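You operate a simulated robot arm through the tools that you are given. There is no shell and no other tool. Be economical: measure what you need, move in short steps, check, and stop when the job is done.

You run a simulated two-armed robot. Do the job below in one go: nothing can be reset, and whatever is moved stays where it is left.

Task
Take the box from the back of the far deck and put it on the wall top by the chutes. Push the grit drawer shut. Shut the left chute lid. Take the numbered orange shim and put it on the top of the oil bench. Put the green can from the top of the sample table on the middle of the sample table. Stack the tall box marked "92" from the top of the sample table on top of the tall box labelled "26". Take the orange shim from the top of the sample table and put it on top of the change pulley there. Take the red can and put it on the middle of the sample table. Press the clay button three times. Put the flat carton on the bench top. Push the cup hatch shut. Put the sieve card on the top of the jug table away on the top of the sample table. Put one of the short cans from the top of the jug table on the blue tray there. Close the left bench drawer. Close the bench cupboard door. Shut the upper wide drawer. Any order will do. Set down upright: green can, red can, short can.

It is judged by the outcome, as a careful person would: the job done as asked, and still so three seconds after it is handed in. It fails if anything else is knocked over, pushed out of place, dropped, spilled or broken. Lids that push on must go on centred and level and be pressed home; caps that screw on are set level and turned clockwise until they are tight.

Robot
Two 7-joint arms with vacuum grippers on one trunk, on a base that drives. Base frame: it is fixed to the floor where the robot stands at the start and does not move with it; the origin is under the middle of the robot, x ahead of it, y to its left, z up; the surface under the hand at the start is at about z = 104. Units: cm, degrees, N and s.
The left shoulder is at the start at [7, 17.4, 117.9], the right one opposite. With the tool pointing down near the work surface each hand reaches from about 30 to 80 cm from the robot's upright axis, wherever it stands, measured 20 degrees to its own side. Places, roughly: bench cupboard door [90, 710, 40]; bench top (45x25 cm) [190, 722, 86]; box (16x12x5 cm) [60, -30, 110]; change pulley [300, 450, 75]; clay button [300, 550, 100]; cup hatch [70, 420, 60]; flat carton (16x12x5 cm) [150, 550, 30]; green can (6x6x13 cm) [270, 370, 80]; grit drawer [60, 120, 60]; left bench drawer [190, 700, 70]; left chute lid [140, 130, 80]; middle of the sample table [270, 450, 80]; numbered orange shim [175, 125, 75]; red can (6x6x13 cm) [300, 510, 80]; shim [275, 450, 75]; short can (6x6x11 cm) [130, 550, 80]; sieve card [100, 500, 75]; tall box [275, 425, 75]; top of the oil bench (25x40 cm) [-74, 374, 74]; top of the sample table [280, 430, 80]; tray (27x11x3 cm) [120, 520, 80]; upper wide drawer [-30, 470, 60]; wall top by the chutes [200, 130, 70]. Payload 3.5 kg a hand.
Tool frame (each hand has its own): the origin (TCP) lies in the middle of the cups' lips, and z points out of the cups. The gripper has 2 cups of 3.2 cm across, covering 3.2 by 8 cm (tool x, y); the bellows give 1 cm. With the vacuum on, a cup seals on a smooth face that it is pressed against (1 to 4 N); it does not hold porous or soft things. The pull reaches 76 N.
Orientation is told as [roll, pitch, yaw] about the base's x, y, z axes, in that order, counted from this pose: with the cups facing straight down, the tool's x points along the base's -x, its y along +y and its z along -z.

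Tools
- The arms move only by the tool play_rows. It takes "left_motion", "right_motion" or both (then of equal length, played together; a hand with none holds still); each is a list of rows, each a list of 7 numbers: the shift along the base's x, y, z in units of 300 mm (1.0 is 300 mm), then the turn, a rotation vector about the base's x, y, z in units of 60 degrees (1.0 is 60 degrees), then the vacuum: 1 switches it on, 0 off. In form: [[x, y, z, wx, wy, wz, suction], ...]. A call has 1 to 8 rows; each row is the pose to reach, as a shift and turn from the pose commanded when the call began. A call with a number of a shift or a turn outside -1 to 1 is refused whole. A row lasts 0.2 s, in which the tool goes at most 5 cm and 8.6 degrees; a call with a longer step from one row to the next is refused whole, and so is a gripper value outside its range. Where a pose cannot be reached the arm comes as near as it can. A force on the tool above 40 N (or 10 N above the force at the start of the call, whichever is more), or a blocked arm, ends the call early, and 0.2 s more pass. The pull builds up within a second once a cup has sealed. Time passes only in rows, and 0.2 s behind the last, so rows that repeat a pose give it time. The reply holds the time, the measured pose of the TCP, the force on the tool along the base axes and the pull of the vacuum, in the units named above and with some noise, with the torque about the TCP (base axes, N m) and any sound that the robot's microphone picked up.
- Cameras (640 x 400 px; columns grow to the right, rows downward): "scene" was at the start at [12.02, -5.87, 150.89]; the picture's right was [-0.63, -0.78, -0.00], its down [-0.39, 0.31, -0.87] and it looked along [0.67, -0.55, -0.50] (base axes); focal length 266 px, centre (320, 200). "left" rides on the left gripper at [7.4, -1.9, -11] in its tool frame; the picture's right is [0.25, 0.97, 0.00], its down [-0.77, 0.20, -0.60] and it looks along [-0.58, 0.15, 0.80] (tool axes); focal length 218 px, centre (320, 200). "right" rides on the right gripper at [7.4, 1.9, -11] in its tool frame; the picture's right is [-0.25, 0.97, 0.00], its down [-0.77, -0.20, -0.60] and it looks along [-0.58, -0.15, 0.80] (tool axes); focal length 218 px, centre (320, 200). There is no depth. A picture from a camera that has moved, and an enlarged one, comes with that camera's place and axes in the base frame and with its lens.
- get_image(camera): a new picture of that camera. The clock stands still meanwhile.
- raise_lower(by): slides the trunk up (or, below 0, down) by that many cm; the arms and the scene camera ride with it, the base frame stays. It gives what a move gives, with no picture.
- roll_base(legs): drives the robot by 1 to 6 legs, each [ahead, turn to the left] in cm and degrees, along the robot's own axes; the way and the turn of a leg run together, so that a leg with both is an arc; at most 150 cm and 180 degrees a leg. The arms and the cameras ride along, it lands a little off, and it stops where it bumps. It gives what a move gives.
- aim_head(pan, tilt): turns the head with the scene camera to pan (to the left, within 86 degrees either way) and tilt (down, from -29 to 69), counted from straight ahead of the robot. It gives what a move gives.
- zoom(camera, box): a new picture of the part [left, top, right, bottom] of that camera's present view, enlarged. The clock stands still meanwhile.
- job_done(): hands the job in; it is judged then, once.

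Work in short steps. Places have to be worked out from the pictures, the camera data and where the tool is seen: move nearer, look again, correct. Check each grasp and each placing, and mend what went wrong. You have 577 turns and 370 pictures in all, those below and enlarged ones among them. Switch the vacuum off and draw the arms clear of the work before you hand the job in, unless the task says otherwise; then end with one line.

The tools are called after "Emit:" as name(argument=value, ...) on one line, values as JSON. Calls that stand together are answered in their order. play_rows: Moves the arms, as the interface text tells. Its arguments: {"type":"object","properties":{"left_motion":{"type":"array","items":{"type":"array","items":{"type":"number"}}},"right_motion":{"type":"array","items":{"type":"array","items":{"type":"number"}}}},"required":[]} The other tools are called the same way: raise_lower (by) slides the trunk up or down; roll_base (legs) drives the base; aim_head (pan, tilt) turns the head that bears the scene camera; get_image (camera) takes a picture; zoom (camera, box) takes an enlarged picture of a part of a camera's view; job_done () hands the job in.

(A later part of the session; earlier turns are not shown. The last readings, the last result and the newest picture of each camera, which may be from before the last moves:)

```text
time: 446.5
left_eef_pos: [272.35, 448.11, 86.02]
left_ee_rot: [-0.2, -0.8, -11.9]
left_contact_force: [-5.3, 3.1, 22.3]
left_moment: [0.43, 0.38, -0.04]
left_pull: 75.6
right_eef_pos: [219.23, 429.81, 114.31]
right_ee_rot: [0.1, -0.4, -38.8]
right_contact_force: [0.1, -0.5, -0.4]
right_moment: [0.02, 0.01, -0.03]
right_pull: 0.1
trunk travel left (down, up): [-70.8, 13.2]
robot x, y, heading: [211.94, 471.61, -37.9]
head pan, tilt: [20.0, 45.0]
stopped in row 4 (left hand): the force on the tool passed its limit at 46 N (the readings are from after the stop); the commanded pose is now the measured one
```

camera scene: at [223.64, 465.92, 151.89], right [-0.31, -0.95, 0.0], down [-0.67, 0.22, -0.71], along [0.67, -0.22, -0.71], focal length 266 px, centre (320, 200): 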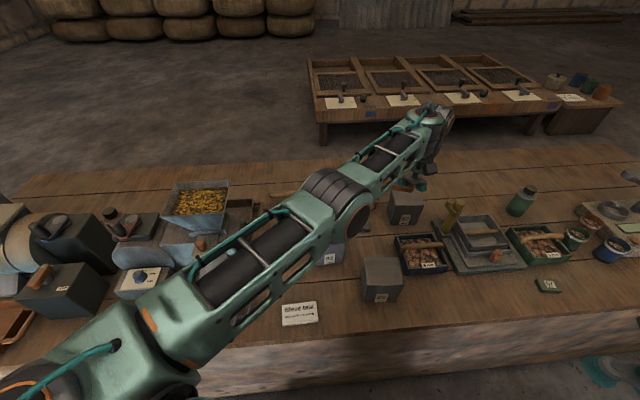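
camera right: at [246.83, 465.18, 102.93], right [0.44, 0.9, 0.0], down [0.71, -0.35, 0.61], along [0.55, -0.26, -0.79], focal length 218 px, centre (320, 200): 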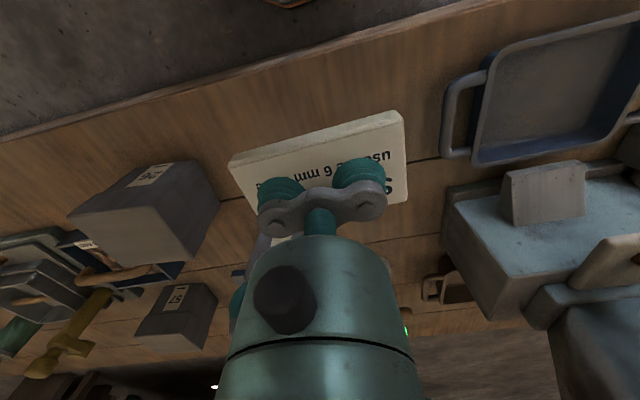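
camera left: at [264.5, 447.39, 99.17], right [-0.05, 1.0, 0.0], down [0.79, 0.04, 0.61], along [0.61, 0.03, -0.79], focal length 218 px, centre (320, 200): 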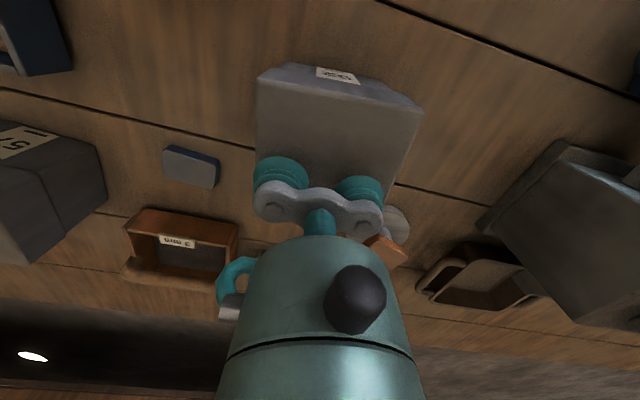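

Both cups sealed. I lift box 92 by 17 cm.

Emit:
play_rows(left_motion=[[0, 0, 0.03, 0, 0, 0, 1], [0, 0, 0.1, 0, 0, 0, 1], [0, 0, 0.2, 0, 0, 0, 1], [0, 0, 0.31, 0, 0, 0, 1], [0, 0, 0.42, 0, 0, 0, 1], [0, 0, 0.52, 0, 0, 0, 1], [0, 0, 0.58, 0, 0, 0, 1]])

Emit:
get_image(camera="scene")

```text
time: 448.1
left_eef_pos: [272.76, 447.76, 103.05]
left_ee_rot: [-0.1, -0.8, -11.8]
left_contact_force: [-0.2, -1.1, -1.5]
left_moment: [-0.02, -0.01, -0.03]
left_pull: 75.7
right_eef_pos: [219.5, 429.69, 114.25]
right_ee_rot: [0.1, -0.3, -38.8]
right_contact_force: [1.1, 0.3, 0.4]
right_moment: [-0.02, 0.02, 0.0]
right_pull: 0.0
trunk travel left (down, up): [-70.8, 13.2]
robot x, y, heading: [212.31, 471.72, -38.0]
head pan, tilt: [20.0, 45.0]
```

```text
172 pictures are left
camera scene: at [223.6, 466.0, 151.9], right [-0.3, -0.95, 0.0], down [-0.67, 0.22, -0.71], along [0.67, -0.22, -0.71], focal length 266 px, centre (320, 200)
```

scene: 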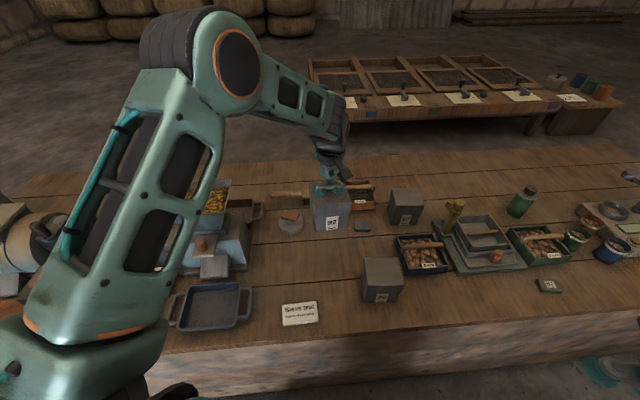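

Emit:
zoom(camera="scene", box=[300, 230, 440, 320])

Emit:
get_image(camera="left")

```text
4.44 times, centred on (370, 275) of scene
camera zoom: at [223.6, 466.0, 151.9], right [-0.3, -0.95, 0.0], down [-0.67, 0.22, -0.71], along [0.67, -0.22, -0.71], focal length 1182 px, centre (98, -133)
```

zoom: 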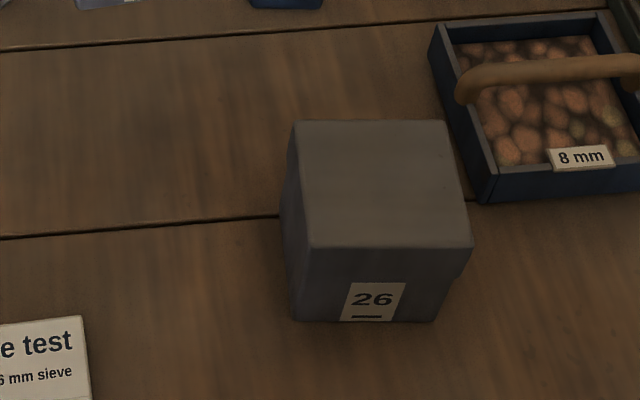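

```text
170 pictures are left
camera left: at [265.06, 447.57, 114.01], right [-0.05, 1.0, -0.01], down [0.79, 0.04, 0.61], along [0.61, 0.03, -0.79], focal length 218 px, centre (320, 200)
```

left: 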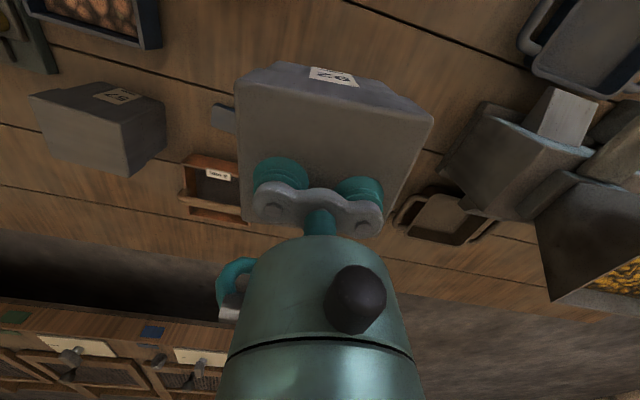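

Box 26's top centre is (254.6, 437.5), turned about 6° more than the held box. I carry box 92 over, correcting the turn.

Emit:
play_rows(left_motion=[[-0.06, -0.035, 0, 0, 0, -0.01, 1], [-0.14, -0.085, 0, 0, 0, -0.03, 1], [-0.23, -0.135, 0, 0, 0, -0.05, 1], [-0.32, -0.19, 0, 0, 0, -0.07, 1], [-0.41, -0.24, 0, 0, 0, -0.09, 1], [-0.5, -0.295, 0, 0, 0, -0.1, 1], [-0.57, -0.337, 0, 0, 0, -0.1, 1], [-0.57, -0.337, 0, 0, 0, -0.1, 1]])

Emit:
zoom(camera="scene", box=[290, 190, 450, 320])

Emit:
get_image(camera="left")

```text
time: 449.9
left_eef_pos: [255.59, 437.68, 103.09]
left_ee_rot: [-0.2, -0.7, -17.8]
left_contact_force: [-0.1, 0.1, -1.6]
left_moment: [-0.04, 0.05, -0.01]
left_pull: 75.7
right_eef_pos: [219.55, 429.73, 114.2]
right_ee_rot: [0.0, -0.3, -38.9]
right_contact_force: [0.4, 0.5, 1.2]
right_moment: [-0.01, -0.01, 0.0]
right_pull: 0.1
trunk travel left (down, up): [-70.8, 13.2]
robot x, y, heading: [211.97, 471.53, -38.0]
head pan, tilt: [20.0, 45.0]
```

```text
3.08 times, centred on (370, 255) of scene
camera zoom: at [223.68, 466.02, 151.9], right [-0.3, -0.95, 0.0], down [-0.67, 0.22, -0.71], along [0.67, -0.22, -0.71], focal length 819 px, centre (166, 31)
```

zoom: 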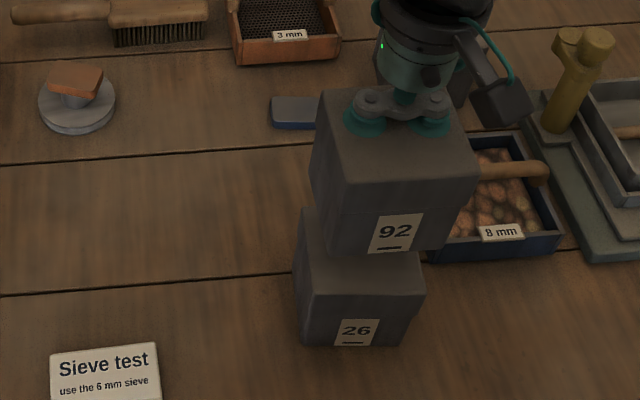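

```text
168 pictures are left
camera left: at [247.89, 438.2, 114.06], right [0.06, 1.0, -0.01], down [0.79, -0.04, 0.61], along [0.61, -0.04, -0.79], focal length 218 px, centre (320, 200)
```

left: 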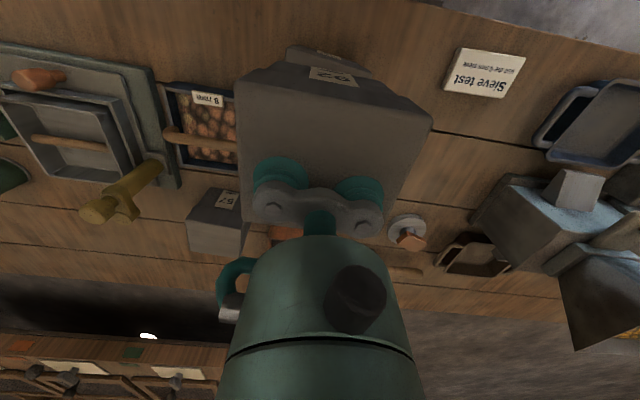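

Nearly aligned; I correct −0.7 in x, +0.3 in y, and lower slowly to contact.

Emit:
play_rows(left_motion=[[-0.023, 0.01, -0.04, 0, 0, 0, 1], [-0.023, 0.01, -0.09, 0, 0, 0, 1], [-0.023, 0.01, -0.13, 0, 0, 0, 1], [-0.023, 0.01, -0.16, 0, 0, 0, 1], [-0.023, 0.01, -0.18, 0, 0, 0, 1], [-0.023, 0.01, -0.18, 0, 0, 0, 1]])

Emit:
zoom(camera="scene", box=[290, 190, 450, 320])

```text
time: 451.3
left_eef_pos: [254.98, 438.13, 97.74]
left_ee_rot: [-0.3, -0.6, -17.8]
left_contact_force: [0.3, 0.1, -0.9]
left_moment: [-0.03, -0.02, -0.03]
left_pull: 75.6
right_eef_pos: [219.57, 429.71, 114.22]
right_ee_rot: [0.1, -0.3, -38.8]
right_contact_force: [-1.0, 0.4, 0.5]
right_moment: [0.0, 0.0, -0.04]
right_pull: 0.1
trunk travel left (down, up): [-70.8, 13.2]
robot x, y, heading: [212.0, 471.46, -37.5]
head pan, tilt: [20.0, 45.0]
```

```text
3.08 times, centred on (370, 255) of scene
camera zoom: at [223.61, 465.97, 151.9], right [-0.3, -0.95, 0.0], down [-0.67, 0.22, -0.71], along [0.67, -0.22, -0.71], focal length 819 px, centre (166, 31)
```

zoom: 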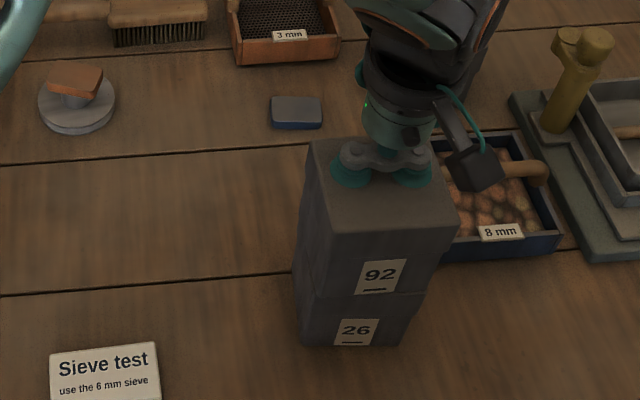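

Aligned; a bit further down.

Emit:
play_rows(left_motion=[[0, 0, -0.015, 0, 0, 0, 1], [0, 0, -0.03, 0, 0, 0, 1], [0, 0, -0.045, 0, 0, 0, 1], [0, 0, -0.06, 0, 0, 0, 1], [0, 0, -0.07, 0, 0, 0, 1]])

```text
time: 452.2
left_eef_pos: [254.88, 438.05, 96.87]
left_ee_rot: [-0.5, -1.2, -17.7]
left_contact_force: [-5.6, 6.0, 22.2]
left_moment: [0.61, 0.26, 0.05]
left_pull: 75.7
right_eef_pos: [219.46, 429.92, 114.28]
right_ee_rot: [0.1, -0.4, -38.8]
right_contact_force: [0.4, 0.5, 0.1]
right_moment: [-0.02, 0.02, 0.0]
right_pull: 0.1
trunk travel left (down, up): [-70.8, 13.2]
robot x, y, heading: [212.03, 471.23, -37.9]
head pan, tilt: [20.0, 45.0]
stopped in row 4 (left hand): the force on the tool passed its limit at 46 N (the readings are from after the stop); the commanded pose is now the measured one
```

In contact. I ease pressure, release, wait, and rise.

Emit:
play_rows(left_motion=[[0, 0, 0.01, 0, 0, 0, 1], [0, 0, 0.012, 0, 0, 0, 0], [0, 0, 0.012, 0, 0, 0, 0], [0, 0, 0.012, 0, 0, 0, 0], [0, 0, 0.012, 0, 0, 0, 0], [0, 0, 0.06, 0, 0, 0, 0], [0, 0, 0.16, 0, 0, 0, 0], [0, 0, 0.3, 0, 0, 0, 0]])

Emit:
zoom(camera="scene", box=[290, 190, 450, 320])

```text
time: 454.0
left_eef_pos: [255.04, 438.03, 105.46]
left_ee_rot: [-0.4, -1.0, -17.6]
left_contact_force: [0.6, 0.7, -0.6]
left_moment: [-0.02, 0.03, 0.06]
left_pull: 0.2
right_eef_pos: [219.55, 429.81, 114.27]
right_ee_rot: [0.1, -0.3, -38.7]
right_contact_force: [-0.2, 0.5, 0.4]
right_moment: [-0.03, -0.04, 0.01]
right_pull: 0.0
trunk travel left (down, up): [-70.8, 13.2]
robot x, y, heading: [212.16, 471.9, -37.9]
head pan, tilt: [20.0, 45.0]
```

```text
3.08 times, centred on (370, 255) of scene
camera zoom: at [223.53, 466.08, 151.9], right [-0.3, -0.95, 0.0], down [-0.67, 0.22, -0.71], along [0.67, -0.22, -0.71], focal length 819 px, centre (166, 31)
```

zoom: 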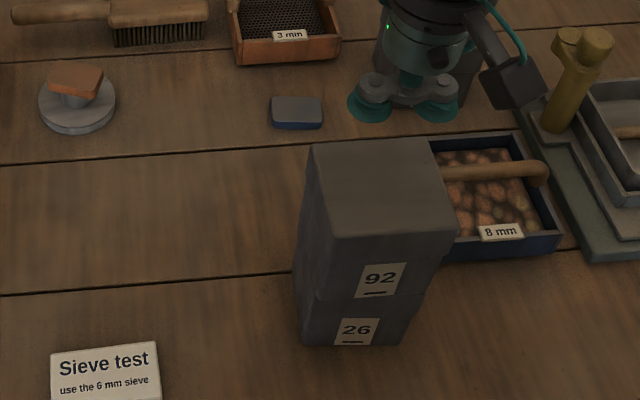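

Box 92 stands squarely on 26. Now the green can: I raise the trunk 10 cm and drive 55 cm further south.

Emit:
raise_lower(by=10)

Emit:
roll_base(legs=[[0, -62], [56, 0], [0, 85]])

Emit:
aim_head(pan=-15, tilt=42)

Emit:
get_image(camera="scene")

```text
time: 455.3
left_eef_pos: [255.15, 437.82, 115.43]
left_ee_rot: [-0.4, -1.1, -17.6]
left_contact_force: [0.4, -0.1, -0.1]
left_moment: [0.02, 0.01, 0.01]
left_pull: 0.0
right_eef_pos: [219.49, 429.74, 124.22]
right_ee_rot: [0.1, -0.3, -38.8]
right_contact_force: [0.2, 0.5, -0.4]
right_moment: [-0.01, 0.0, 0.04]
right_pull: 0.1
trunk travel left (down, up): [-80.8, 3.2]
robot x, y, heading: [211.83, 471.65, -37.6]
head pan, tilt: [20.0, 45.0]
```

```text
time: 464.8
left_eef_pos: [256.97, 404.79, 115.34]
left_ee_rot: [-0.5, -1.1, 6.7]
left_contact_force: [0.1, -0.1, -0.3]
left_moment: [-0.01, 0.03, 0.0]
left_pull: 0.0
right_eef_pos: [227.85, 382.58, 124.3]
right_ee_rot: [0.1, -0.2, -14.4]
right_contact_force: [-0.3, 0.4, -0.5]
right_moment: [-0.03, 0.02, -0.03]
right_pull: 0.1
trunk travel left (down, up): [-80.8, 3.2]
robot x, y, heading: [204.0, 417.5, -13.6]
head pan, tilt: [20.0, 45.0]
```

```text
time: 465.8
left_eef_pos: [256.97, 404.75, 115.42]
left_ee_rot: [-0.4, -1.0, 6.7]
left_contact_force: [-0.2, -0.2, 0.5]
left_moment: [0.0, -0.03, 0.01]
left_pull: 0.1
right_eef_pos: [227.89, 382.56, 124.22]
right_ee_rot: [0.1, -0.4, -14.4]
right_contact_force: [-0.9, 0.2, 0.2]
right_moment: [-0.02, 0.02, 0.02]
right_pull: 0.1
trunk travel left (down, up): [-80.8, 3.2]
robot x, y, heading: [203.65, 417.4, -13.5]
head pan, tilt: [-15.0, 42.0]
```

```text
165 pictures are left
camera scene: at [215.89, 412.39, 162.33], right [-0.47, -0.88, 0.0], down [-0.59, 0.32, -0.74], along [0.65, -0.35, -0.67], focal length 266 px, centre (320, 200)
```

scene: 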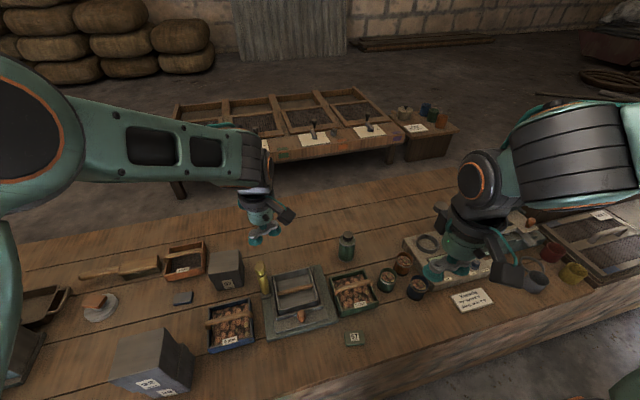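

Emit:
zoom(camera="scene", box=[280, 210, 460, 330])

```text
3.33 times, centred on (370, 270) of scene
camera zoom: at [215.89, 412.39, 162.33], right [-0.47, -0.88, 0.0], down [-0.59, 0.32, -0.74], along [0.65, -0.35, -0.67], focal length 887 px, centre (153, -33)
```

zoom: 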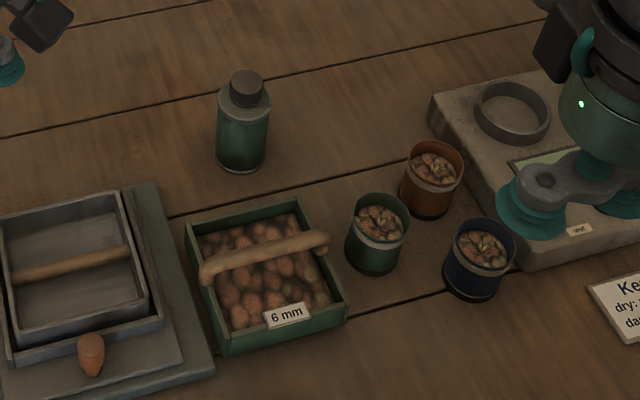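

The green can stands free at about (266.3, 373.7). I lower the trunk and bring the right hand over it.

Emit:
raise_lower(by=-18)

Emit:
play_rows(right_motion=[[0.14, -0.03, 0, 0, 0, 0, 0], [0.28, -0.07, 0, 0, 0, 0, 0], [0.42, -0.11, 0, 0, 0, 0, 0], [0.56, -0.15, 0, 0, 0, 0, 0], [0.7, -0.19, 0, 0, 0, 0, 0], [0.84, -0.23, 0, 0, 0, 0, 0], [0.98, -0.26, 0, 0, 0, 0, 0], [1.0, -0.27, 0, 0, 0, 0, 0]])

Emit:
play_rows(right_motion=[[0.14, -0.05, -0.02, 0, 0, 0, 0], [0.26, -0.09, -0.04, 0, 0, 0, 0], [0.26, -0.09, -0.06, 0, 0, 0, 0]])

Emit:
get_image(camera="right")

Emit:
zoom(camera="scene", box=[280, 190, 440, 310])

```text
time: 467.8
left_eef_pos: [257.03, 404.74, 97.47]
left_ee_rot: [-0.4, -1.1, 6.6]
left_contact_force: [0.6, 0.2, -0.7]
left_moment: [0.0, 0.01, 0.0]
left_pull: 0.0
right_eef_pos: [227.94, 382.52, 106.22]
right_ee_rot: [0.1, -0.3, -14.3]
right_contact_force: [-0.5, 0.7, 0.4]
right_moment: [-0.01, 0.04, 0.01]
right_pull: 0.0
trunk travel left (down, up): [-62.8, 21.2]
robot x, y, heading: [203.56, 417.96, -13.5]
head pan, tilt: [-15.0, 42.0]
```

```text
time: 469.6
left_eef_pos: [256.79, 404.83, 97.37]
left_ee_rot: [-0.4, -1.1, 6.5]
left_contact_force: [0.8, -0.2, 0.0]
left_moment: [-0.01, -0.04, -0.02]
left_pull: 0.0
right_eef_pos: [257.91, 374.67, 106.39]
right_ee_rot: [0.0, -0.3, -14.4]
right_contact_force: [-0.3, -0.6, 0.6]
right_moment: [0.02, -0.01, -0.02]
right_pull: 0.1
trunk travel left (down, up): [-62.8, 21.2]
robot x, y, heading: [203.68, 417.28, -13.4]
head pan, tilt: [-15.0, 42.0]
```

```text
time: 470.4
left_eef_pos: [256.83, 404.69, 97.4]
left_ee_rot: [-0.5, -1.1, 6.6]
left_contact_force: [0.0, -0.4, 0.3]
left_moment: [0.0, 0.01, 0.0]
left_pull: 0.1
right_eef_pos: [265.73, 372.09, 104.79]
right_ee_rot: [0.1, -0.3, -14.4]
right_contact_force: [0.1, 0.3, 0.4]
right_moment: [-0.02, 0.01, -0.01]
right_pull: 0.1
trunk travel left (down, up): [-62.8, 21.2]
robot x, y, heading: [203.66, 417.85, -13.6]
head pan, tilt: [-15.0, 42.0]
```

```text
163 pictures are left
camera right: at [258.91, 375.55, 115.56], right [0.49, 0.87, 0.0], down [0.69, -0.39, 0.61], along [0.53, -0.29, -0.79], focal length 218 px, centre (320, 200)
```

right: 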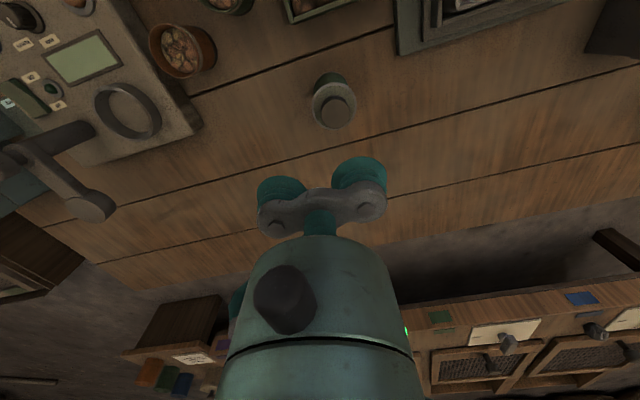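

```text
3.33 times, centred on (360, 250) of scene
camera zoom: at [215.76, 412.45, 144.35], right [-0.48, -0.88, 0.0], down [-0.59, 0.32, -0.74], along [0.65, -0.35, -0.67], focal length 887 px, centre (187, 33)
```

zoom: 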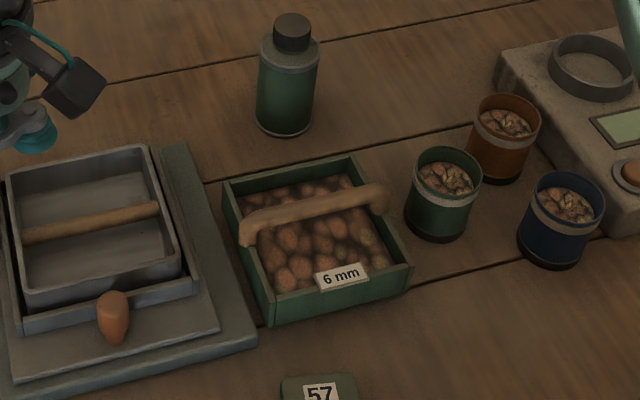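

Cap top at (266.0, 373.9, 89.0). The left arm will be the better one for setting it down, so I withdraw the right hand and turn the base 32° right to bring the left hand into reach.

Emit:
play_rows(right_motion=[[-0.1, 0.03, 0.1, 0, 0, 0, 0], [-0.24, 0.07, 0.15, 0, 0, 0, 0], [-0.38, 0.11, 0.2, 0, 0, 0, 0], [-0.52, 0.15, 0.22, 0, 0, 0, 0], [-0.66, 0.19, 0.22, 0, 0, 0, 0], [-0.8, 0.23, 0.22, 0, 0, 0, 0], [-0.94, 0.27, 0.22, 0, 0, 0, 0], [-1.0, 0.28, 0.22, 0, 0, 0, 0]], left_motion=[[0, 0, 0.1, 0, 0, 0, 0], [0, 0, 0.2, 0, 0, 0, 0], [0, 0, 0.3, 0, 0, 0, 0], [0, 0, 0.35, 0, 0, 0, 0], [0, 0, 0.35, 0, 0, 0, 0], [0, 0, 0.35, 0, 0, 0, 0], [0, 0, 0.35, 0, 0, 0, 0], [0, 0, 0.35, 0, 0, 0, 0]])

Emit:
roll_base(legs=[[0, -32]])

Emit:
aim_head(pan=10, tilt=42)

Emit:
get_image(camera="scene")

```text
time: 472.2
left_eef_pos: [257.11, 404.7, 107.68]
left_ee_rot: [-0.5, -1.0, 6.7]
left_contact_force: [-1.0, 0.8, 0.0]
left_moment: [-0.01, 0.01, -0.02]
left_pull: 0.0
right_eef_pos: [235.52, 380.34, 111.04]
right_ee_rot: [0.0, -0.3, -14.5]
right_contact_force: [0.0, -0.1, -0.2]
right_moment: [-0.01, 0.03, -0.04]
right_pull: 0.1
trunk travel left (down, up): [-62.8, 21.2]
robot x, y, heading: [203.62, 417.87, -13.5]
head pan, tilt: [-15.0, 42.0]
```

```text
time: 474.2
left_eef_pos: [241.83, 378.15, 107.75]
left_ee_rot: [-0.3, -1.2, -25.7]
left_contact_force: [0.3, 0.0, 0.2]
left_moment: [0.01, 0.0, -0.01]
left_pull: 0.1
right_eef_pos: [210.54, 369.07, 110.94]
right_ee_rot: [0.1, -0.4, -46.8]
right_contact_force: [-0.4, -0.7, -0.6]
right_moment: [0.01, 0.0, -0.01]
right_pull: 0.1
trunk travel left (down, up): [-62.8, 21.2]
robot x, y, heading: [203.63, 417.73, -45.6]
head pan, tilt: [-15.0, 42.0]
```

```text
time: 475.1
left_eef_pos: [241.83, 378.16, 107.61]
left_ee_rot: [-0.3, -1.1, -25.7]
left_contact_force: [-0.4, -0.3, -0.3]
left_moment: [-0.02, -0.01, 0.02]
left_pull: 0.0
right_eef_pos: [210.57, 369.09, 111.01]
right_ee_rot: [0.1, -0.3, -46.9]
right_contact_force: [0.6, 0.2, -0.4]
right_moment: [0.01, -0.01, 0.0]
right_pull: 0.0
trunk travel left (down, up): [-62.8, 21.2]
robot x, y, heading: [203.66, 417.62, -45.8]
head pan, tilt: [10.0, 42.0]
```

```text
161 pictures are left
camera scene: at [213.95, 409.06, 144.33], right [-0.58, -0.81, 0.0], down [-0.54, 0.39, -0.74], along [0.6, -0.43, -0.67], focal length 266 px, centre (320, 200)
```

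scene: 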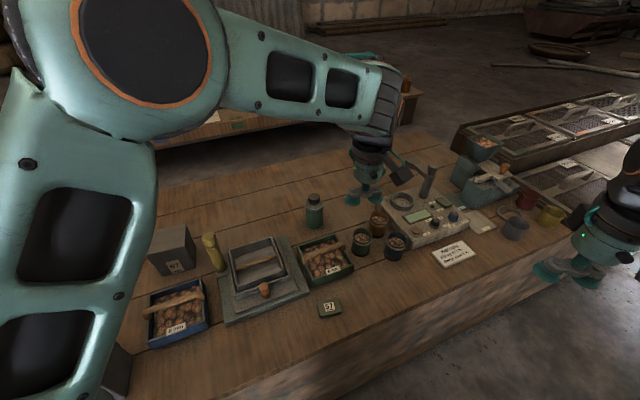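

I bring the left hand over the green can.

Emit:
play_rows(left_motion=[[0.14, -0.04, 0, 0.005, 0.01, 0, 0], [0.28, -0.08, 0, 0.005, 0.02, 0, 0], [0.42, -0.12, 0, 0.005, 0.02, 0, 0], [0.56, -0.16, 0, 0.005, 0.02, 0, 0], [0.7, -0.2, -0.02, 0.005, 0.02, 0, 0], [0.77, -0.215, -0.12, 0.005, 0.02, 0, 0], [0.77, -0.215, -0.26, 0.005, 0.02, 0, 0], [0.77, -0.215, -0.38, 0.005, 0.02, 0, 0]])

Emit:
zoom(camera="left", box=[240, 60, 480, 240])

Emit:
zoom(camera="scene", box=[260, 170, 380, 250])

```text
time: 476.9
left_eef_pos: [264.57, 371.99, 96.01]
left_ee_rot: [-0.6, 0.2, -25.6]
left_contact_force: [0.0, -0.8, -0.2]
left_moment: [0.0, 0.0, 0.01]
left_pull: 0.0
left hand out of reach, approached as far as the arm can: row 6, 7, 8
right_eef_pos: [210.8, 369.05, 110.98]
right_ee_rot: [0.0, -0.2, -46.8]
right_contact_force: [0.0, -0.6, 0.3]
right_moment: [-0.01, -0.03, -0.03]
right_pull: 0.1
trunk travel left (down, up): [-62.8, 21.2]
robot x, y, heading: [203.9, 417.68, -45.6]
head pan, tilt: [10.0, 42.0]
```

```text
2.22 times, centred on (360, 150) of left
camera zoom: at [257.27, 373.57, 107.19], right [0.19, 0.98, -0.01], down [0.79, -0.15, 0.6], along [0.59, -0.12, -0.8], focal length 485 px, centre (231, 311)
```

zoom: 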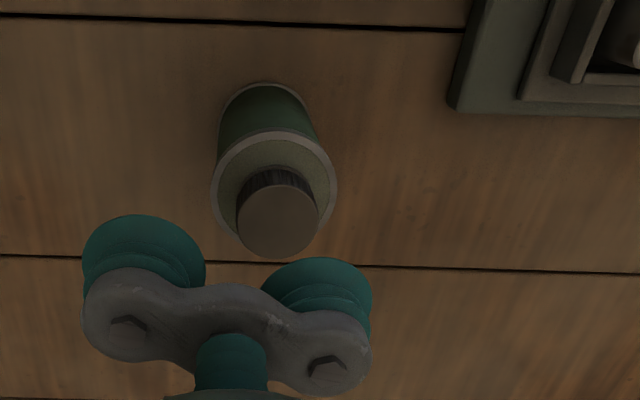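

```text
5.00 times, centred on (320, 210) of scene
camera zoom: at [214.06, 409.06, 144.32], right [-0.58, -0.81, 0.0], down [-0.54, 0.39, -0.74], along [0.6, -0.43, -0.67], focal length 1330 px, centre (320, 150)
```

zoom: 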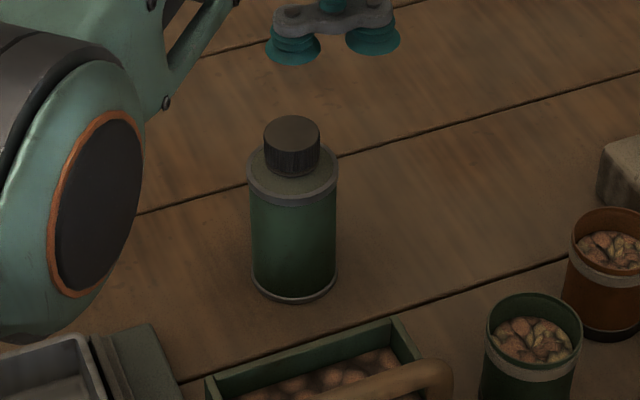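

The reach is at its limit; I turn the base 10° further right to gain a few centimetres.

Emit:
roll_base(legs=[[0, -10]])

```text
time: 477.9
left_eef_pos: [255.52, 362.03, 96.06]
left_ee_rot: [-0.8, 0.2, -35.7]
left_contact_force: [-0.7, -0.5, 0.4]
left_moment: [-0.02, 0.0, 0.04]
left_pull: 0.0
right_eef_pos: [202.18, 368.44, 110.92]
right_ee_rot: [0.1, -0.3, -56.8]
right_contact_force: [-0.1, 0.5, -0.7]
right_moment: [-0.02, -0.04, -0.01]
right_pull: 0.1
trunk travel left (down, up): [-62.8, 21.2]
robot x, y, heading: [203.6, 417.71, -55.8]
head pan, tilt: [10.0, 42.0]
```

Emit:
play_rows(left_motion=[[0.1, 0.1, 0, 0.011, -0.008, 0, 0], [0.2, 0.2, 0, 0.011, -0.008, 0, 0], [0.3, 0.3, 0, 0.011, -0.008, 0, 0], [0.324, 0.321, -0.07, 0.011, -0.008, 0, 0], [0.324, 0.321, -0.13, 0.011, -0.008, 0, 0], [0.324, 0.321, -0.13, 0.011, -0.008, 0, 0]])

Emit:
zoom(camera="left", box=[240, 60, 480, 240])

Emit:
zoom(camera="scene", box=[200, 170, 320, 250])

```text
time: 479.4
left_eef_pos: [265.46, 371.75, 92.13]
left_ee_rot: [0.2, -0.1, -35.7]
left_contact_force: [-0.4, -0.4, -0.2]
left_moment: [-0.01, -0.02, -0.01]
left_pull: 0.1
right_eef_pos: [202.07, 368.59, 110.99]
right_ee_rot: [0.2, -0.3, -56.7]
right_contact_force: [0.3, 0.1, -0.3]
right_moment: [0.0, 0.01, 0.0]
right_pull: 0.1
trunk travel left (down, up): [-62.8, 21.2]
robot x, y, heading: [203.37, 417.96, -55.9]
head pan, tilt: [10.0, 42.0]
```

```text
2.22 times, centred on (360, 150) of left
camera zoom: at [258.42, 374.46, 103.18], right [0.36, 0.93, 0.0], down [0.74, -0.29, 0.6], along [0.56, -0.22, -0.8], focal length 485 px, centre (231, 311)
```

zoom: 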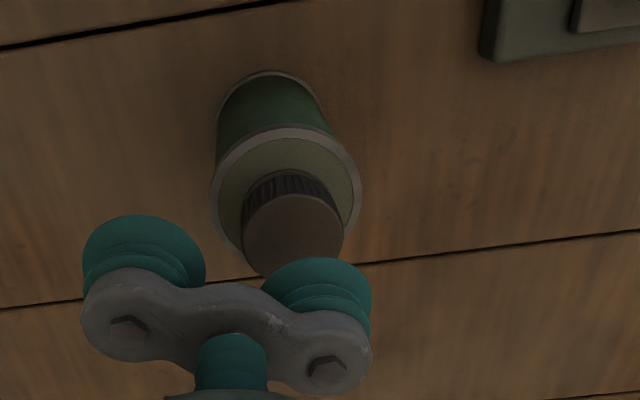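

```text
5.00 times, centred on (260, 210) of scene
camera zoom: at [212.3, 407.46, 144.33], right [-0.72, -0.7, 0.0], down [-0.47, 0.48, -0.74], along [0.52, -0.53, -0.67], focal length 1330 px, centre (620, 150)
```

zoom: 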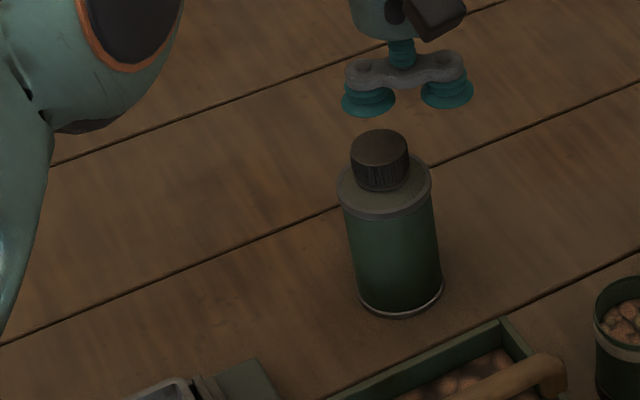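

Both views agree within a few millimetres. I shift (−0.1, −0.2) and press down with vacuum.

Emit:
play_rows(left_motion=[[-0.003, -0.007, -0.05, 0, 0, 0, 1], [-0.003, -0.007, -0.09, 0, 0, 0, 1], [-0.003, -0.007, -0.12, 0, 0, 0, 1], [-0.003, -0.007, -0.135, 0, 0, 0, 1], [-0.003, -0.007, -0.145, 0, 0, 0, 1], [-0.003, -0.007, -0.15, 0, 0, 0, 1], [-0.003, -0.007, -0.15, 0, 0, 0, 1]])

Emit:
zoom(camera="scene", box=[200, 170, 320, 250])

```text
time: 480.9
left_eef_pos: [265.07, 371.53, 87.98]
left_ee_rot: [0.1, -0.2, -35.7]
left_contact_force: [3.8, -5.5, 23.4]
left_moment: [0.86, -0.85, -0.13]
left_pull: 37.7
right_eef_pos: [201.81, 368.69, 111.15]
right_ee_rot: [0.2, -0.4, -56.8]
right_contact_force: [-1.2, -0.2, 0.7]
right_moment: [-0.02, 0.0, 0.01]
right_pull: 0.1
trunk travel left (down, up): [-62.8, 21.2]
robot x, y, heading: [204.12, 418.06, -55.8]
head pan, tilt: [10.0, 42.0]
```

```text
5.00 times, centred on (260, 210) of scene
camera zoom: at [212.04, 407.55, 144.38], right [-0.72, -0.7, 0.0], down [-0.47, 0.48, -0.74], along [0.52, -0.53, -0.67], focal length 1330 px, centre (620, 150)
```

zoom: 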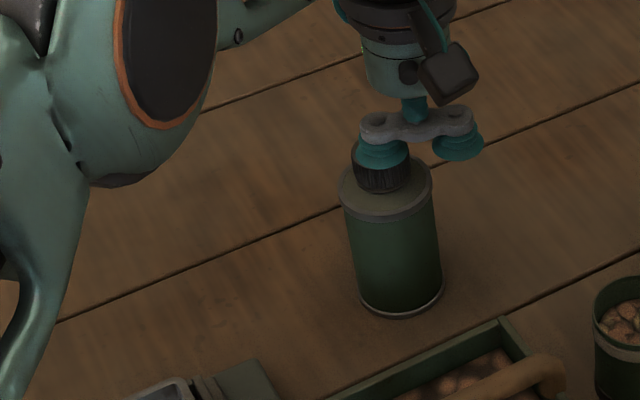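

Sealed squarely on the cap. I lift slowly, about 1.5–2 cm per step.

Emit:
play_rows(left_motion=[[0, 0, 0.01, 0, 0, 0, 1], [0, 0, 0.03, 0, 0, 0, 1], [0, 0, 0.07, 0, 0, 0, 1], [0, 0, 0.13, 0, 0, 0, 1], [0, 0, 0.2, 0, 0, 0, 1], [0, 0, 0.27, 0, 0, 0, 1], [0, 0, 0.33, 0, 0, 0, 1], [0, 0, 0.37, 0, 0, 0, 1]])

Emit:
get_image(camera="scene")

```text
time: 482.8
left_eef_pos: [265.13, 371.67, 98.74]
left_ee_rot: [0.1, 0.2, -35.8]
left_contact_force: [-0.5, -0.8, -4.5]
left_moment: [0.57, -0.5, 0.0]
left_pull: 38.2
right_eef_pos: [202.03, 368.57, 110.95]
right_ee_rot: [0.2, -0.2, -56.7]
right_contact_force: [0.1, -0.1, 0.6]
right_moment: [-0.01, -0.01, -0.02]
right_pull: 0.2
trunk travel left (down, up): [-62.8, 21.2]
robot x, y, heading: [203.72, 417.69, -55.6]
head pan, tilt: [10.0, 42.0]
```

```text
155 pictures are left
camera scene: at [212.32, 407.38, 144.32], right [-0.72, -0.7, 0.0], down [-0.47, 0.48, -0.74], along [0.52, -0.53, -0.67], focal length 266 px, centre (320, 200)
```

scene: 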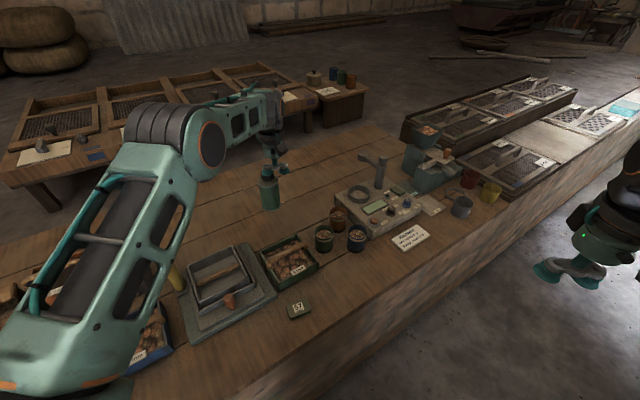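

Held firmly (about 4.5 N weight). I raise 8 cm and try turning the base in a small step to see that the seal stands it.

Emit:
raise_lower(by=8)

Emit:
roll_base(legs=[[0, 6]])

```text
time: 483.9
left_eef_pos: [265.17, 371.54, 106.61]
left_ee_rot: [0.1, 0.2, -35.7]
left_contact_force: [-0.3, 0.1, -3.9]
left_moment: [0.59, -0.56, -0.01]
left_pull: 38.0
right_eef_pos: [202.02, 368.51, 119.0]
right_ee_rot: [0.1, -0.2, -56.7]
right_contact_force: [0.7, 0.3, 0.1]
right_moment: [0.02, -0.03, -0.01]
right_pull: 0.0
trunk travel left (down, up): [-70.8, 13.2]
robot x, y, heading: [204.15, 417.93, -55.8]
head pan, tilt: [10.0, 42.0]
```

```text
time: 484.9
left_eef_pos: [269.36, 378.18, 106.69]
left_ee_rot: [0.2, 0.1, -29.7]
left_contact_force: [0.2, 0.1, -3.9]
left_moment: [0.67, -0.42, 0.04]
left_pull: 37.8
right_eef_pos: [206.97, 368.52, 119.0]
right_ee_rot: [0.2, -0.3, -50.9]
right_contact_force: [0.1, 0.5, -1.2]
right_moment: [-0.01, -0.01, -0.01]
right_pull: 0.1
trunk travel left (down, up): [-70.8, 13.2]
robot x, y, heading: [203.96, 417.85, -50.0]
head pan, tilt: [10.0, 42.0]
```

The seal held. I continue the turn in small legs.

Emit:
roll_base(legs=[[0, 6], [0, 6], [0, 6], [0, 6], [0, 6]])

Emit:
roll_base(legs=[[0, 6], [0, 6], [0, 6], [0, 6], [0, 2]])

Emit:
aim_head(pan=20, tilt=42)

Emit:
get_image(camera="scene")

```text
time: 487.9
left_eef_pos: [280.22, 416.15, 106.84]
left_ee_rot: [0.2, 0.0, 0.3]
left_contact_force: [-0.6, -0.3, -4.2]
left_moment: [0.78, -0.09, 0.02]
left_pull: 38.1
right_eef_pos: [231.02, 376.55, 118.86]
right_ee_rot: [0.3, -0.3, -20.8]
right_contact_force: [0.0, -0.4, -0.2]
right_moment: [0.03, -0.01, 0.02]
right_pull: 0.0
trunk travel left (down, up): [-70.8, 13.2]
robot x, y, heading: [203.79, 417.72, -19.6]
head pan, tilt: [10.0, 42.0]
```

```text
time: 490.9
left_eef_pos: [273.1, 450.41, 106.79]
left_ee_rot: [0.2, 0.1, 26.4]
left_contact_force: [-0.8, -1.1, -2.9]
left_moment: [0.7, 0.35, -0.01]
left_pull: 37.9
right_eef_pos: [246.43, 393.19, 118.91]
right_ee_rot: [0.2, -0.2, 5.4]
right_contact_force: [0.3, -1.3, -0.5]
right_moment: [0.06, 0.03, 0.01]
right_pull: 0.0
trunk travel left (down, up): [-70.8, 13.2]
robot x, y, heading: [203.64, 417.93, 6.5]
head pan, tilt: [10.0, 42.0]
```

```text
time: 491.6
left_eef_pos: [273.0, 450.44, 106.78]
left_ee_rot: [0.2, 0.0, 26.4]
left_contact_force: [-0.5, 0.1, -3.7]
left_moment: [0.72, 0.31, 0.0]
left_pull: 37.9
right_eef_pos: [246.45, 393.26, 118.97]
right_ee_rot: [0.2, -0.2, 5.4]
right_contact_force: [0.0, 0.2, -0.4]
right_moment: [0.03, -0.01, 0.01]
right_pull: 0.1
trunk travel left (down, up): [-70.8, 13.2]
robot x, y, heading: [203.34, 417.8, 6.4]
head pan, tilt: [20.0, 42.0]
```

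```text
154 pictures are left
camera scene: at [216.17, 421.74, 152.33], right [0.45, -0.9, 0.0], down [-0.6, -0.3, -0.74], along [0.66, 0.33, -0.67], focal length 266 px, centre (320, 200)
```

scene: 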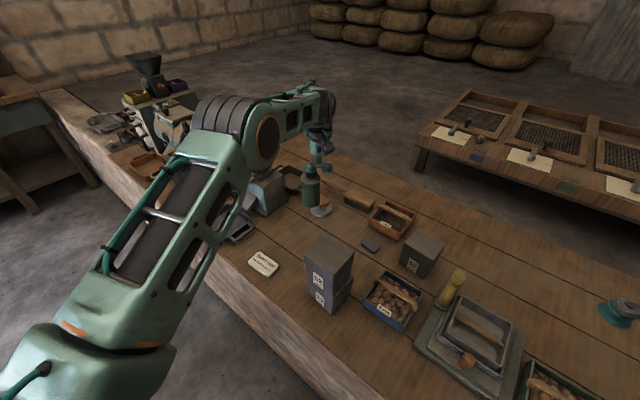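

Still held, now near the middle. I move slowly to put the can over (267.5, 459.5) and then lower.

Emit:
play_rows(left_motion=[[-0.01, 0.015, 0, 0, 0, 0, 1], [-0.035, 0.05, 0, 0, 0, 0, 1], [-0.065, 0.1, 0, 0, 0, 0, 1], [-0.1, 0.15, 0, 0, 0, 0, 1], [-0.125, 0.195, 0, 0, 0, 0, 1], [-0.14, 0.22, 0, 0, 0, 0, 1], [-0.147, 0.23, 0, 0, 0, 0, 1], [-0.147, 0.23, 0, 0, 0, 0, 1]])

Emit:
play_rows(left_motion=[[0, 0, -0.015, 0, 0, 0, 1], [0, 0, -0.05, 0, 0, 0, 1], [0, 0, -0.11, 0, 0, 0, 1], [0, 0, -0.18, 0, 0, 0, 1], [0, 0, -0.25, 0, 0, 0, 1], [0, 0, -0.32, 0, 0, 0, 1], [0, 0, -0.38, 0, 0, 0, 1], [0, 0, -0.42, 0, 0, 0, 1]])

Emit:
zoom(camera="scene", box=[200, 130, 380, 290])

```text
time: 493.4
left_eef_pos: [268.82, 457.3, 106.68]
left_ee_rot: [0.0, 0.3, 26.5]
left_contact_force: [-0.2, -0.2, -3.9]
left_moment: [0.68, 0.3, 0.01]
left_pull: 38.0
right_eef_pos: [246.5, 393.33, 118.96]
right_ee_rot: [0.1, -0.1, 5.4]
right_contact_force: [0.3, -0.5, -0.2]
right_moment: [-0.01, -0.01, 0.03]
right_pull: 0.1
trunk travel left (down, up): [-70.8, 13.2]
robot x, y, heading: [203.94, 417.96, 6.6]
head pan, tilt: [20.0, 42.0]
```

```text
time: 495.2
left_eef_pos: [268.77, 457.6, 93.97]
left_ee_rot: [0.1, 0.2, 26.5]
left_contact_force: [-0.4, 0.1, -3.9]
left_moment: [0.74, 0.29, 0.01]
left_pull: 37.2
right_eef_pos: [246.42, 393.4, 118.98]
right_ee_rot: [0.0, -0.2, 5.3]
right_contact_force: [-0.3, -0.1, -0.8]
right_moment: [0.0, 0.05, 0.01]
right_pull: 0.1
trunk travel left (down, up): [-70.8, 13.2]
robot x, y, heading: [203.8, 417.78, 6.4]
head pan, tilt: [20.0, 42.0]
```

```text
2.50 times, centred on (290, 210) of scene
camera zoom: at [216.21, 421.88, 152.32], right [0.45, -0.89, 0.0], down [-0.6, -0.3, -0.74], along [0.66, 0.33, -0.67], focal length 665 px, centre (395, 175)
```

zoom: 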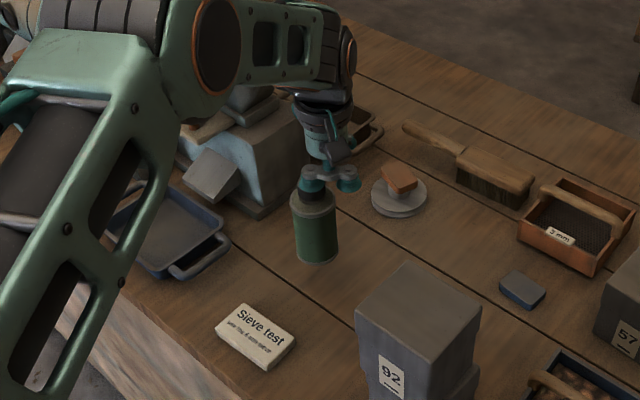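

Good clear spot. I lower the last 6 cm gently to contact.

Emit:
play_rows(left_motion=[[0, 0, -0.03, 0, 0, 0, 1], [0, 0, -0.07, 0, 0, 0, 1], [0, 0, -0.11, 0, 0, 0, 1], [0, 0, -0.14, 0, 0, 0, 1], [0, 0, -0.165, 0, 0, 0, 1], [0, 0, -0.18, 0, 0, 0, 1], [0, 0, -0.19, 0, 0, 0, 1], [0, 0, -0.19, 0, 0, 0, 1]])

```text
time: 497.0
left_eef_pos: [268.68, 457.52, 88.36]
left_ee_rot: [0.1, 0.3, 26.5]
left_contact_force: [-0.4, 0.9, -4.6]
left_moment: [0.73, 0.28, 0.02]
left_pull: 37.6
right_eef_pos: [246.43, 393.29, 118.89]
right_ee_rot: [0.2, -0.2, 5.4]
right_contact_force: [-0.1, -0.1, 0.1]
right_moment: [0.01, 0.02, -0.01]
right_pull: 0.0
trunk travel left (down, up): [-70.8, 13.2]
robot x, y, heading: [203.31, 417.69, 6.8]
head pan, tilt: [20.0, 42.0]
```

Emit:
play_rows(left_motion=[[0, 0, -0.01, 0, 0, 0, 1], [0, 0, -0.02, 0, 0, 0, 1], [0, 0, -0.025, 0, 0, 0, 1], [0, 0, -0.03, 0, 0, 0, 1], [0, 0, -0.03, 0, 0, 0, 1]])

```text
time: 498.2
left_eef_pos: [268.65, 457.39, 87.86]
left_ee_rot: [0.1, -0.2, 26.4]
left_contact_force: [4.1, 3.0, 26.1]
left_moment: [1.08, 0.46, -0.08]
left_pull: 37.5
right_eef_pos: [246.22, 393.05, 119.13]
right_ee_rot: [0.2, -0.4, 5.3]
right_contact_force: [0.6, 0.9, 0.8]
right_moment: [0.02, 0.04, -0.02]
right_pull: 0.1
trunk travel left (down, up): [-70.8, 13.2]
robot x, y, heading: [203.46, 417.56, 6.5]
head pan, tilt: [20.0, 42.0]
```

On the table (26 N). I ease off, release, wait, and rise straight up.

Emit:
play_rows(left_motion=[[0, 0, 0.01, 0, 0, 0, 1], [0, 0, 0.013, 0, 0, 0, 0], [0, 0, 0.013, 0, 0, 0, 0], [0, 0, 0.013, 0, 0, 0, 0], [0, 0, 0.013, 0, 0, 0, 0], [0, 0, 0.05, 0, 0, 0, 0], [0, 0, 0.15, 0, 0, 0, 0], [0, 0, 0.3, 0, 0, 0, 0]])

Emit:
zoom(camera="scene", box=[200, 130, 380, 290])

```text
time: 500.0
left_eef_pos: [268.19, 457.33, 96.57]
left_ee_rot: [0.3, 0.1, 26.4]
left_contact_force: [0.2, 0.0, -0.1]
left_moment: [0.0, 0.02, 0.01]
left_pull: 0.0
right_eef_pos: [246.46, 393.27, 119.0]
right_ee_rot: [0.1, -0.3, 5.4]
right_contact_force: [0.4, 0.6, 0.3]
right_moment: [0.02, 0.05, -0.04]
right_pull: 0.1
trunk travel left (down, up): [-70.8, 13.2]
robot x, y, heading: [203.46, 417.79, 6.5]
head pan, tilt: [20.0, 42.0]
```

```text
2.50 times, centred on (290, 210) of scene
camera zoom: at [215.96, 421.74, 152.34], right [0.45, -0.89, 0.0], down [-0.6, -0.3, -0.74], along [0.67, 0.33, -0.67], focal length 665 px, centre (395, 175)
```

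zoom: 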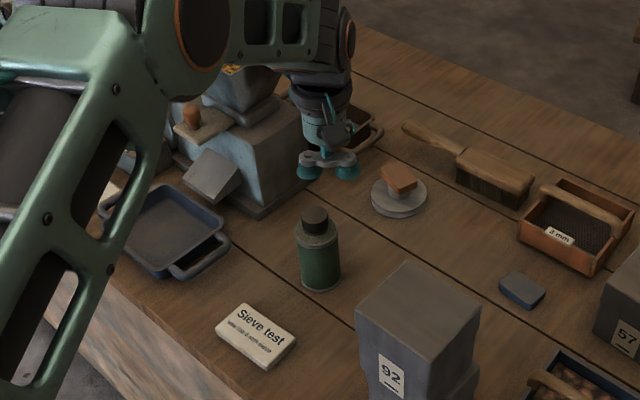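

The green can stands upright in the middle. I raise the hand high and drive north along the corridor toward the red can.

Emit:
play_rows(left_motion=[[0, 0, 0.12, 0, 0, 0, 0], [-0.05, 0, 0.24, 0, 0, 0, 0], [-0.15, -0.03, 0.34, 0, 0, 0, 0], [-0.28, -0.06, 0.4, 0, 0, 0, 0], [-0.42, -0.1, 0.45, 0, 0, 0, 0], [-0.55, -0.14, 0.5, 0, 0, 0, 0]])

Emit:
raise_lower(by=10)

Emit:
roll_base(legs=[[0, 72], [82, 0], [0, -92]])

Emit:
aim_head(pan=15, tilt=40)

Emit:
get_image(camera="scene")

```text
time: 501.4
left_eef_pos: [251.57, 453.43, 111.33]
left_ee_rot: [0.1, 0.0, 26.5]
left_contact_force: [-0.5, -0.9, -0.6]
left_moment: [0.0, -0.03, 0.02]
left_pull: 0.0
right_eef_pos: [246.2, 393.31, 118.98]
right_ee_rot: [0.1, -0.4, 5.4]
right_contact_force: [-0.1, -0.7, 0.0]
right_moment: [0.04, 0.0, 0.0]
right_pull: 0.1
trunk travel left (down, up): [-70.8, 13.2]
robot x, y, heading: [204.22, 417.96, 6.3]
head pan, tilt: [20.0, 42.0]
```

```text
time: 502.7
left_eef_pos: [251.7, 453.43, 121.22]
left_ee_rot: [0.1, 0.1, 26.5]
left_contact_force: [0.2, -0.2, 0.0]
left_moment: [0.0, 0.02, -0.01]
left_pull: 0.0
right_eef_pos: [246.36, 393.45, 128.98]
right_ee_rot: [0.1, -0.3, 5.3]
right_contact_force: [0.7, 0.6, 0.9]
right_moment: [0.02, 0.0, -0.01]
right_pull: 0.0
trunk travel left (down, up): [-80.8, 3.2]
robot x, y, heading: [203.48, 418.04, 6.3]
head pan, tilt: [20.0, 42.0]
```

```text
time: 514.1
left_eef_pos: [276.8, 517.86, 121.12]
left_ee_rot: [0.1, 0.1, 7.8]
left_contact_force: [0.0, -0.4, -0.1]
left_moment: [-0.01, -0.05, -0.02]
left_pull: 0.1
right_eef_pos: [252.43, 462.79, 129.08]
right_ee_rot: [0.0, -0.4, -13.3]
right_contact_force: [-1.3, -0.5, 0.2]
right_moment: [0.01, 0.01, 0.01]
right_pull: 0.0
trunk travel left (down, up): [-80.8, 3.2]
robot x, y, heading: [219.79, 499.65, -12.3]
head pan, tilt: [20.0, 42.0]
```

```text
time: 514.8
left_eef_pos: [276.9, 517.85, 121.25]
left_ee_rot: [0.2, 0.1, 7.8]
left_contact_force: [0.9, 0.1, -0.1]
left_moment: [0.0, -0.02, -0.01]
left_pull: 0.2
right_eef_pos: [252.37, 462.71, 129.03]
right_ee_rot: [0.1, -0.2, -13.4]
right_contact_force: [0.8, 0.6, -0.4]
right_moment: [-0.05, 0.01, -0.02]
right_pull: 0.0
trunk travel left (down, up): [-80.8, 3.2]
robot x, y, heading: [219.65, 499.55, -12.2]
head pan, tilt: [15.0, 40.0]
```

```text
151 pictures are left
camera scene: at [233.14, 498.73, 162.62], right [0.05, -1.0, 0.0], down [-0.64, -0.03, -0.77], along [0.77, 0.04, -0.64], focal length 266 px, centre (320, 200)
```

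scene: 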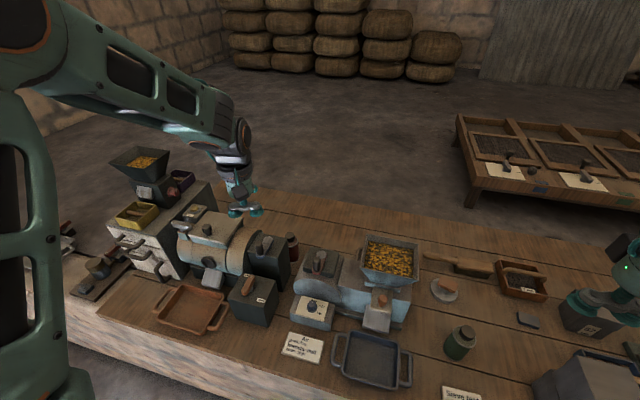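

Emit:
zoom(camera="scene", box=[210, 200, 390, 320])

Emit:
get_image(camera="left")

```text
3.33 times, centred on (300, 260) of scene
camera zoom: at [233.14, 498.73, 162.62], right [0.05, -1.0, 0.0], down [-0.64, -0.03, -0.77], along [0.77, 0.04, -0.64], focal length 887 px, centre (387, 0)
```

zoom: 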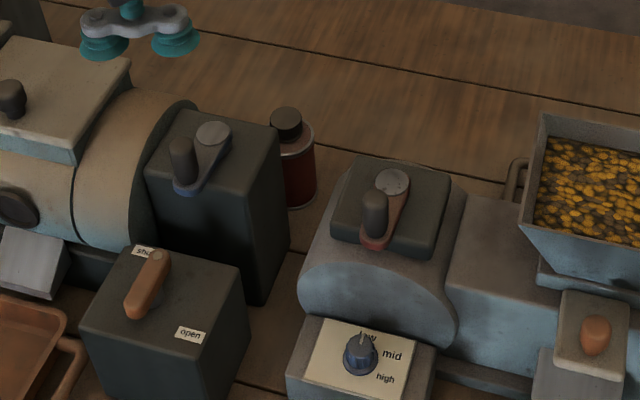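

```text
149 pictures are left
camera left: at [269.92, 515.0, 132.29], right [-0.38, 0.92, 0.0], down [0.74, 0.3, 0.6], along [0.56, 0.23, -0.8], focal length 218 px, centre (320, 200)
```

left: 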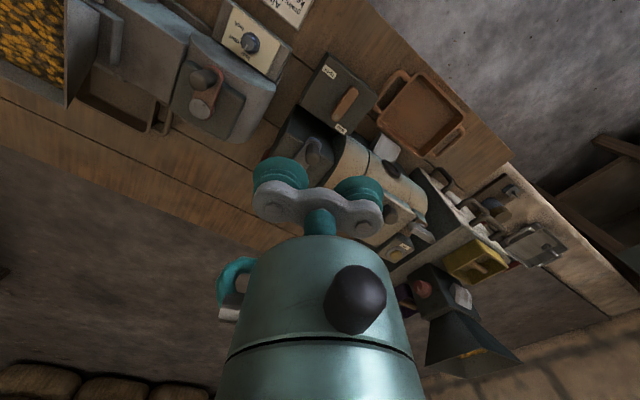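

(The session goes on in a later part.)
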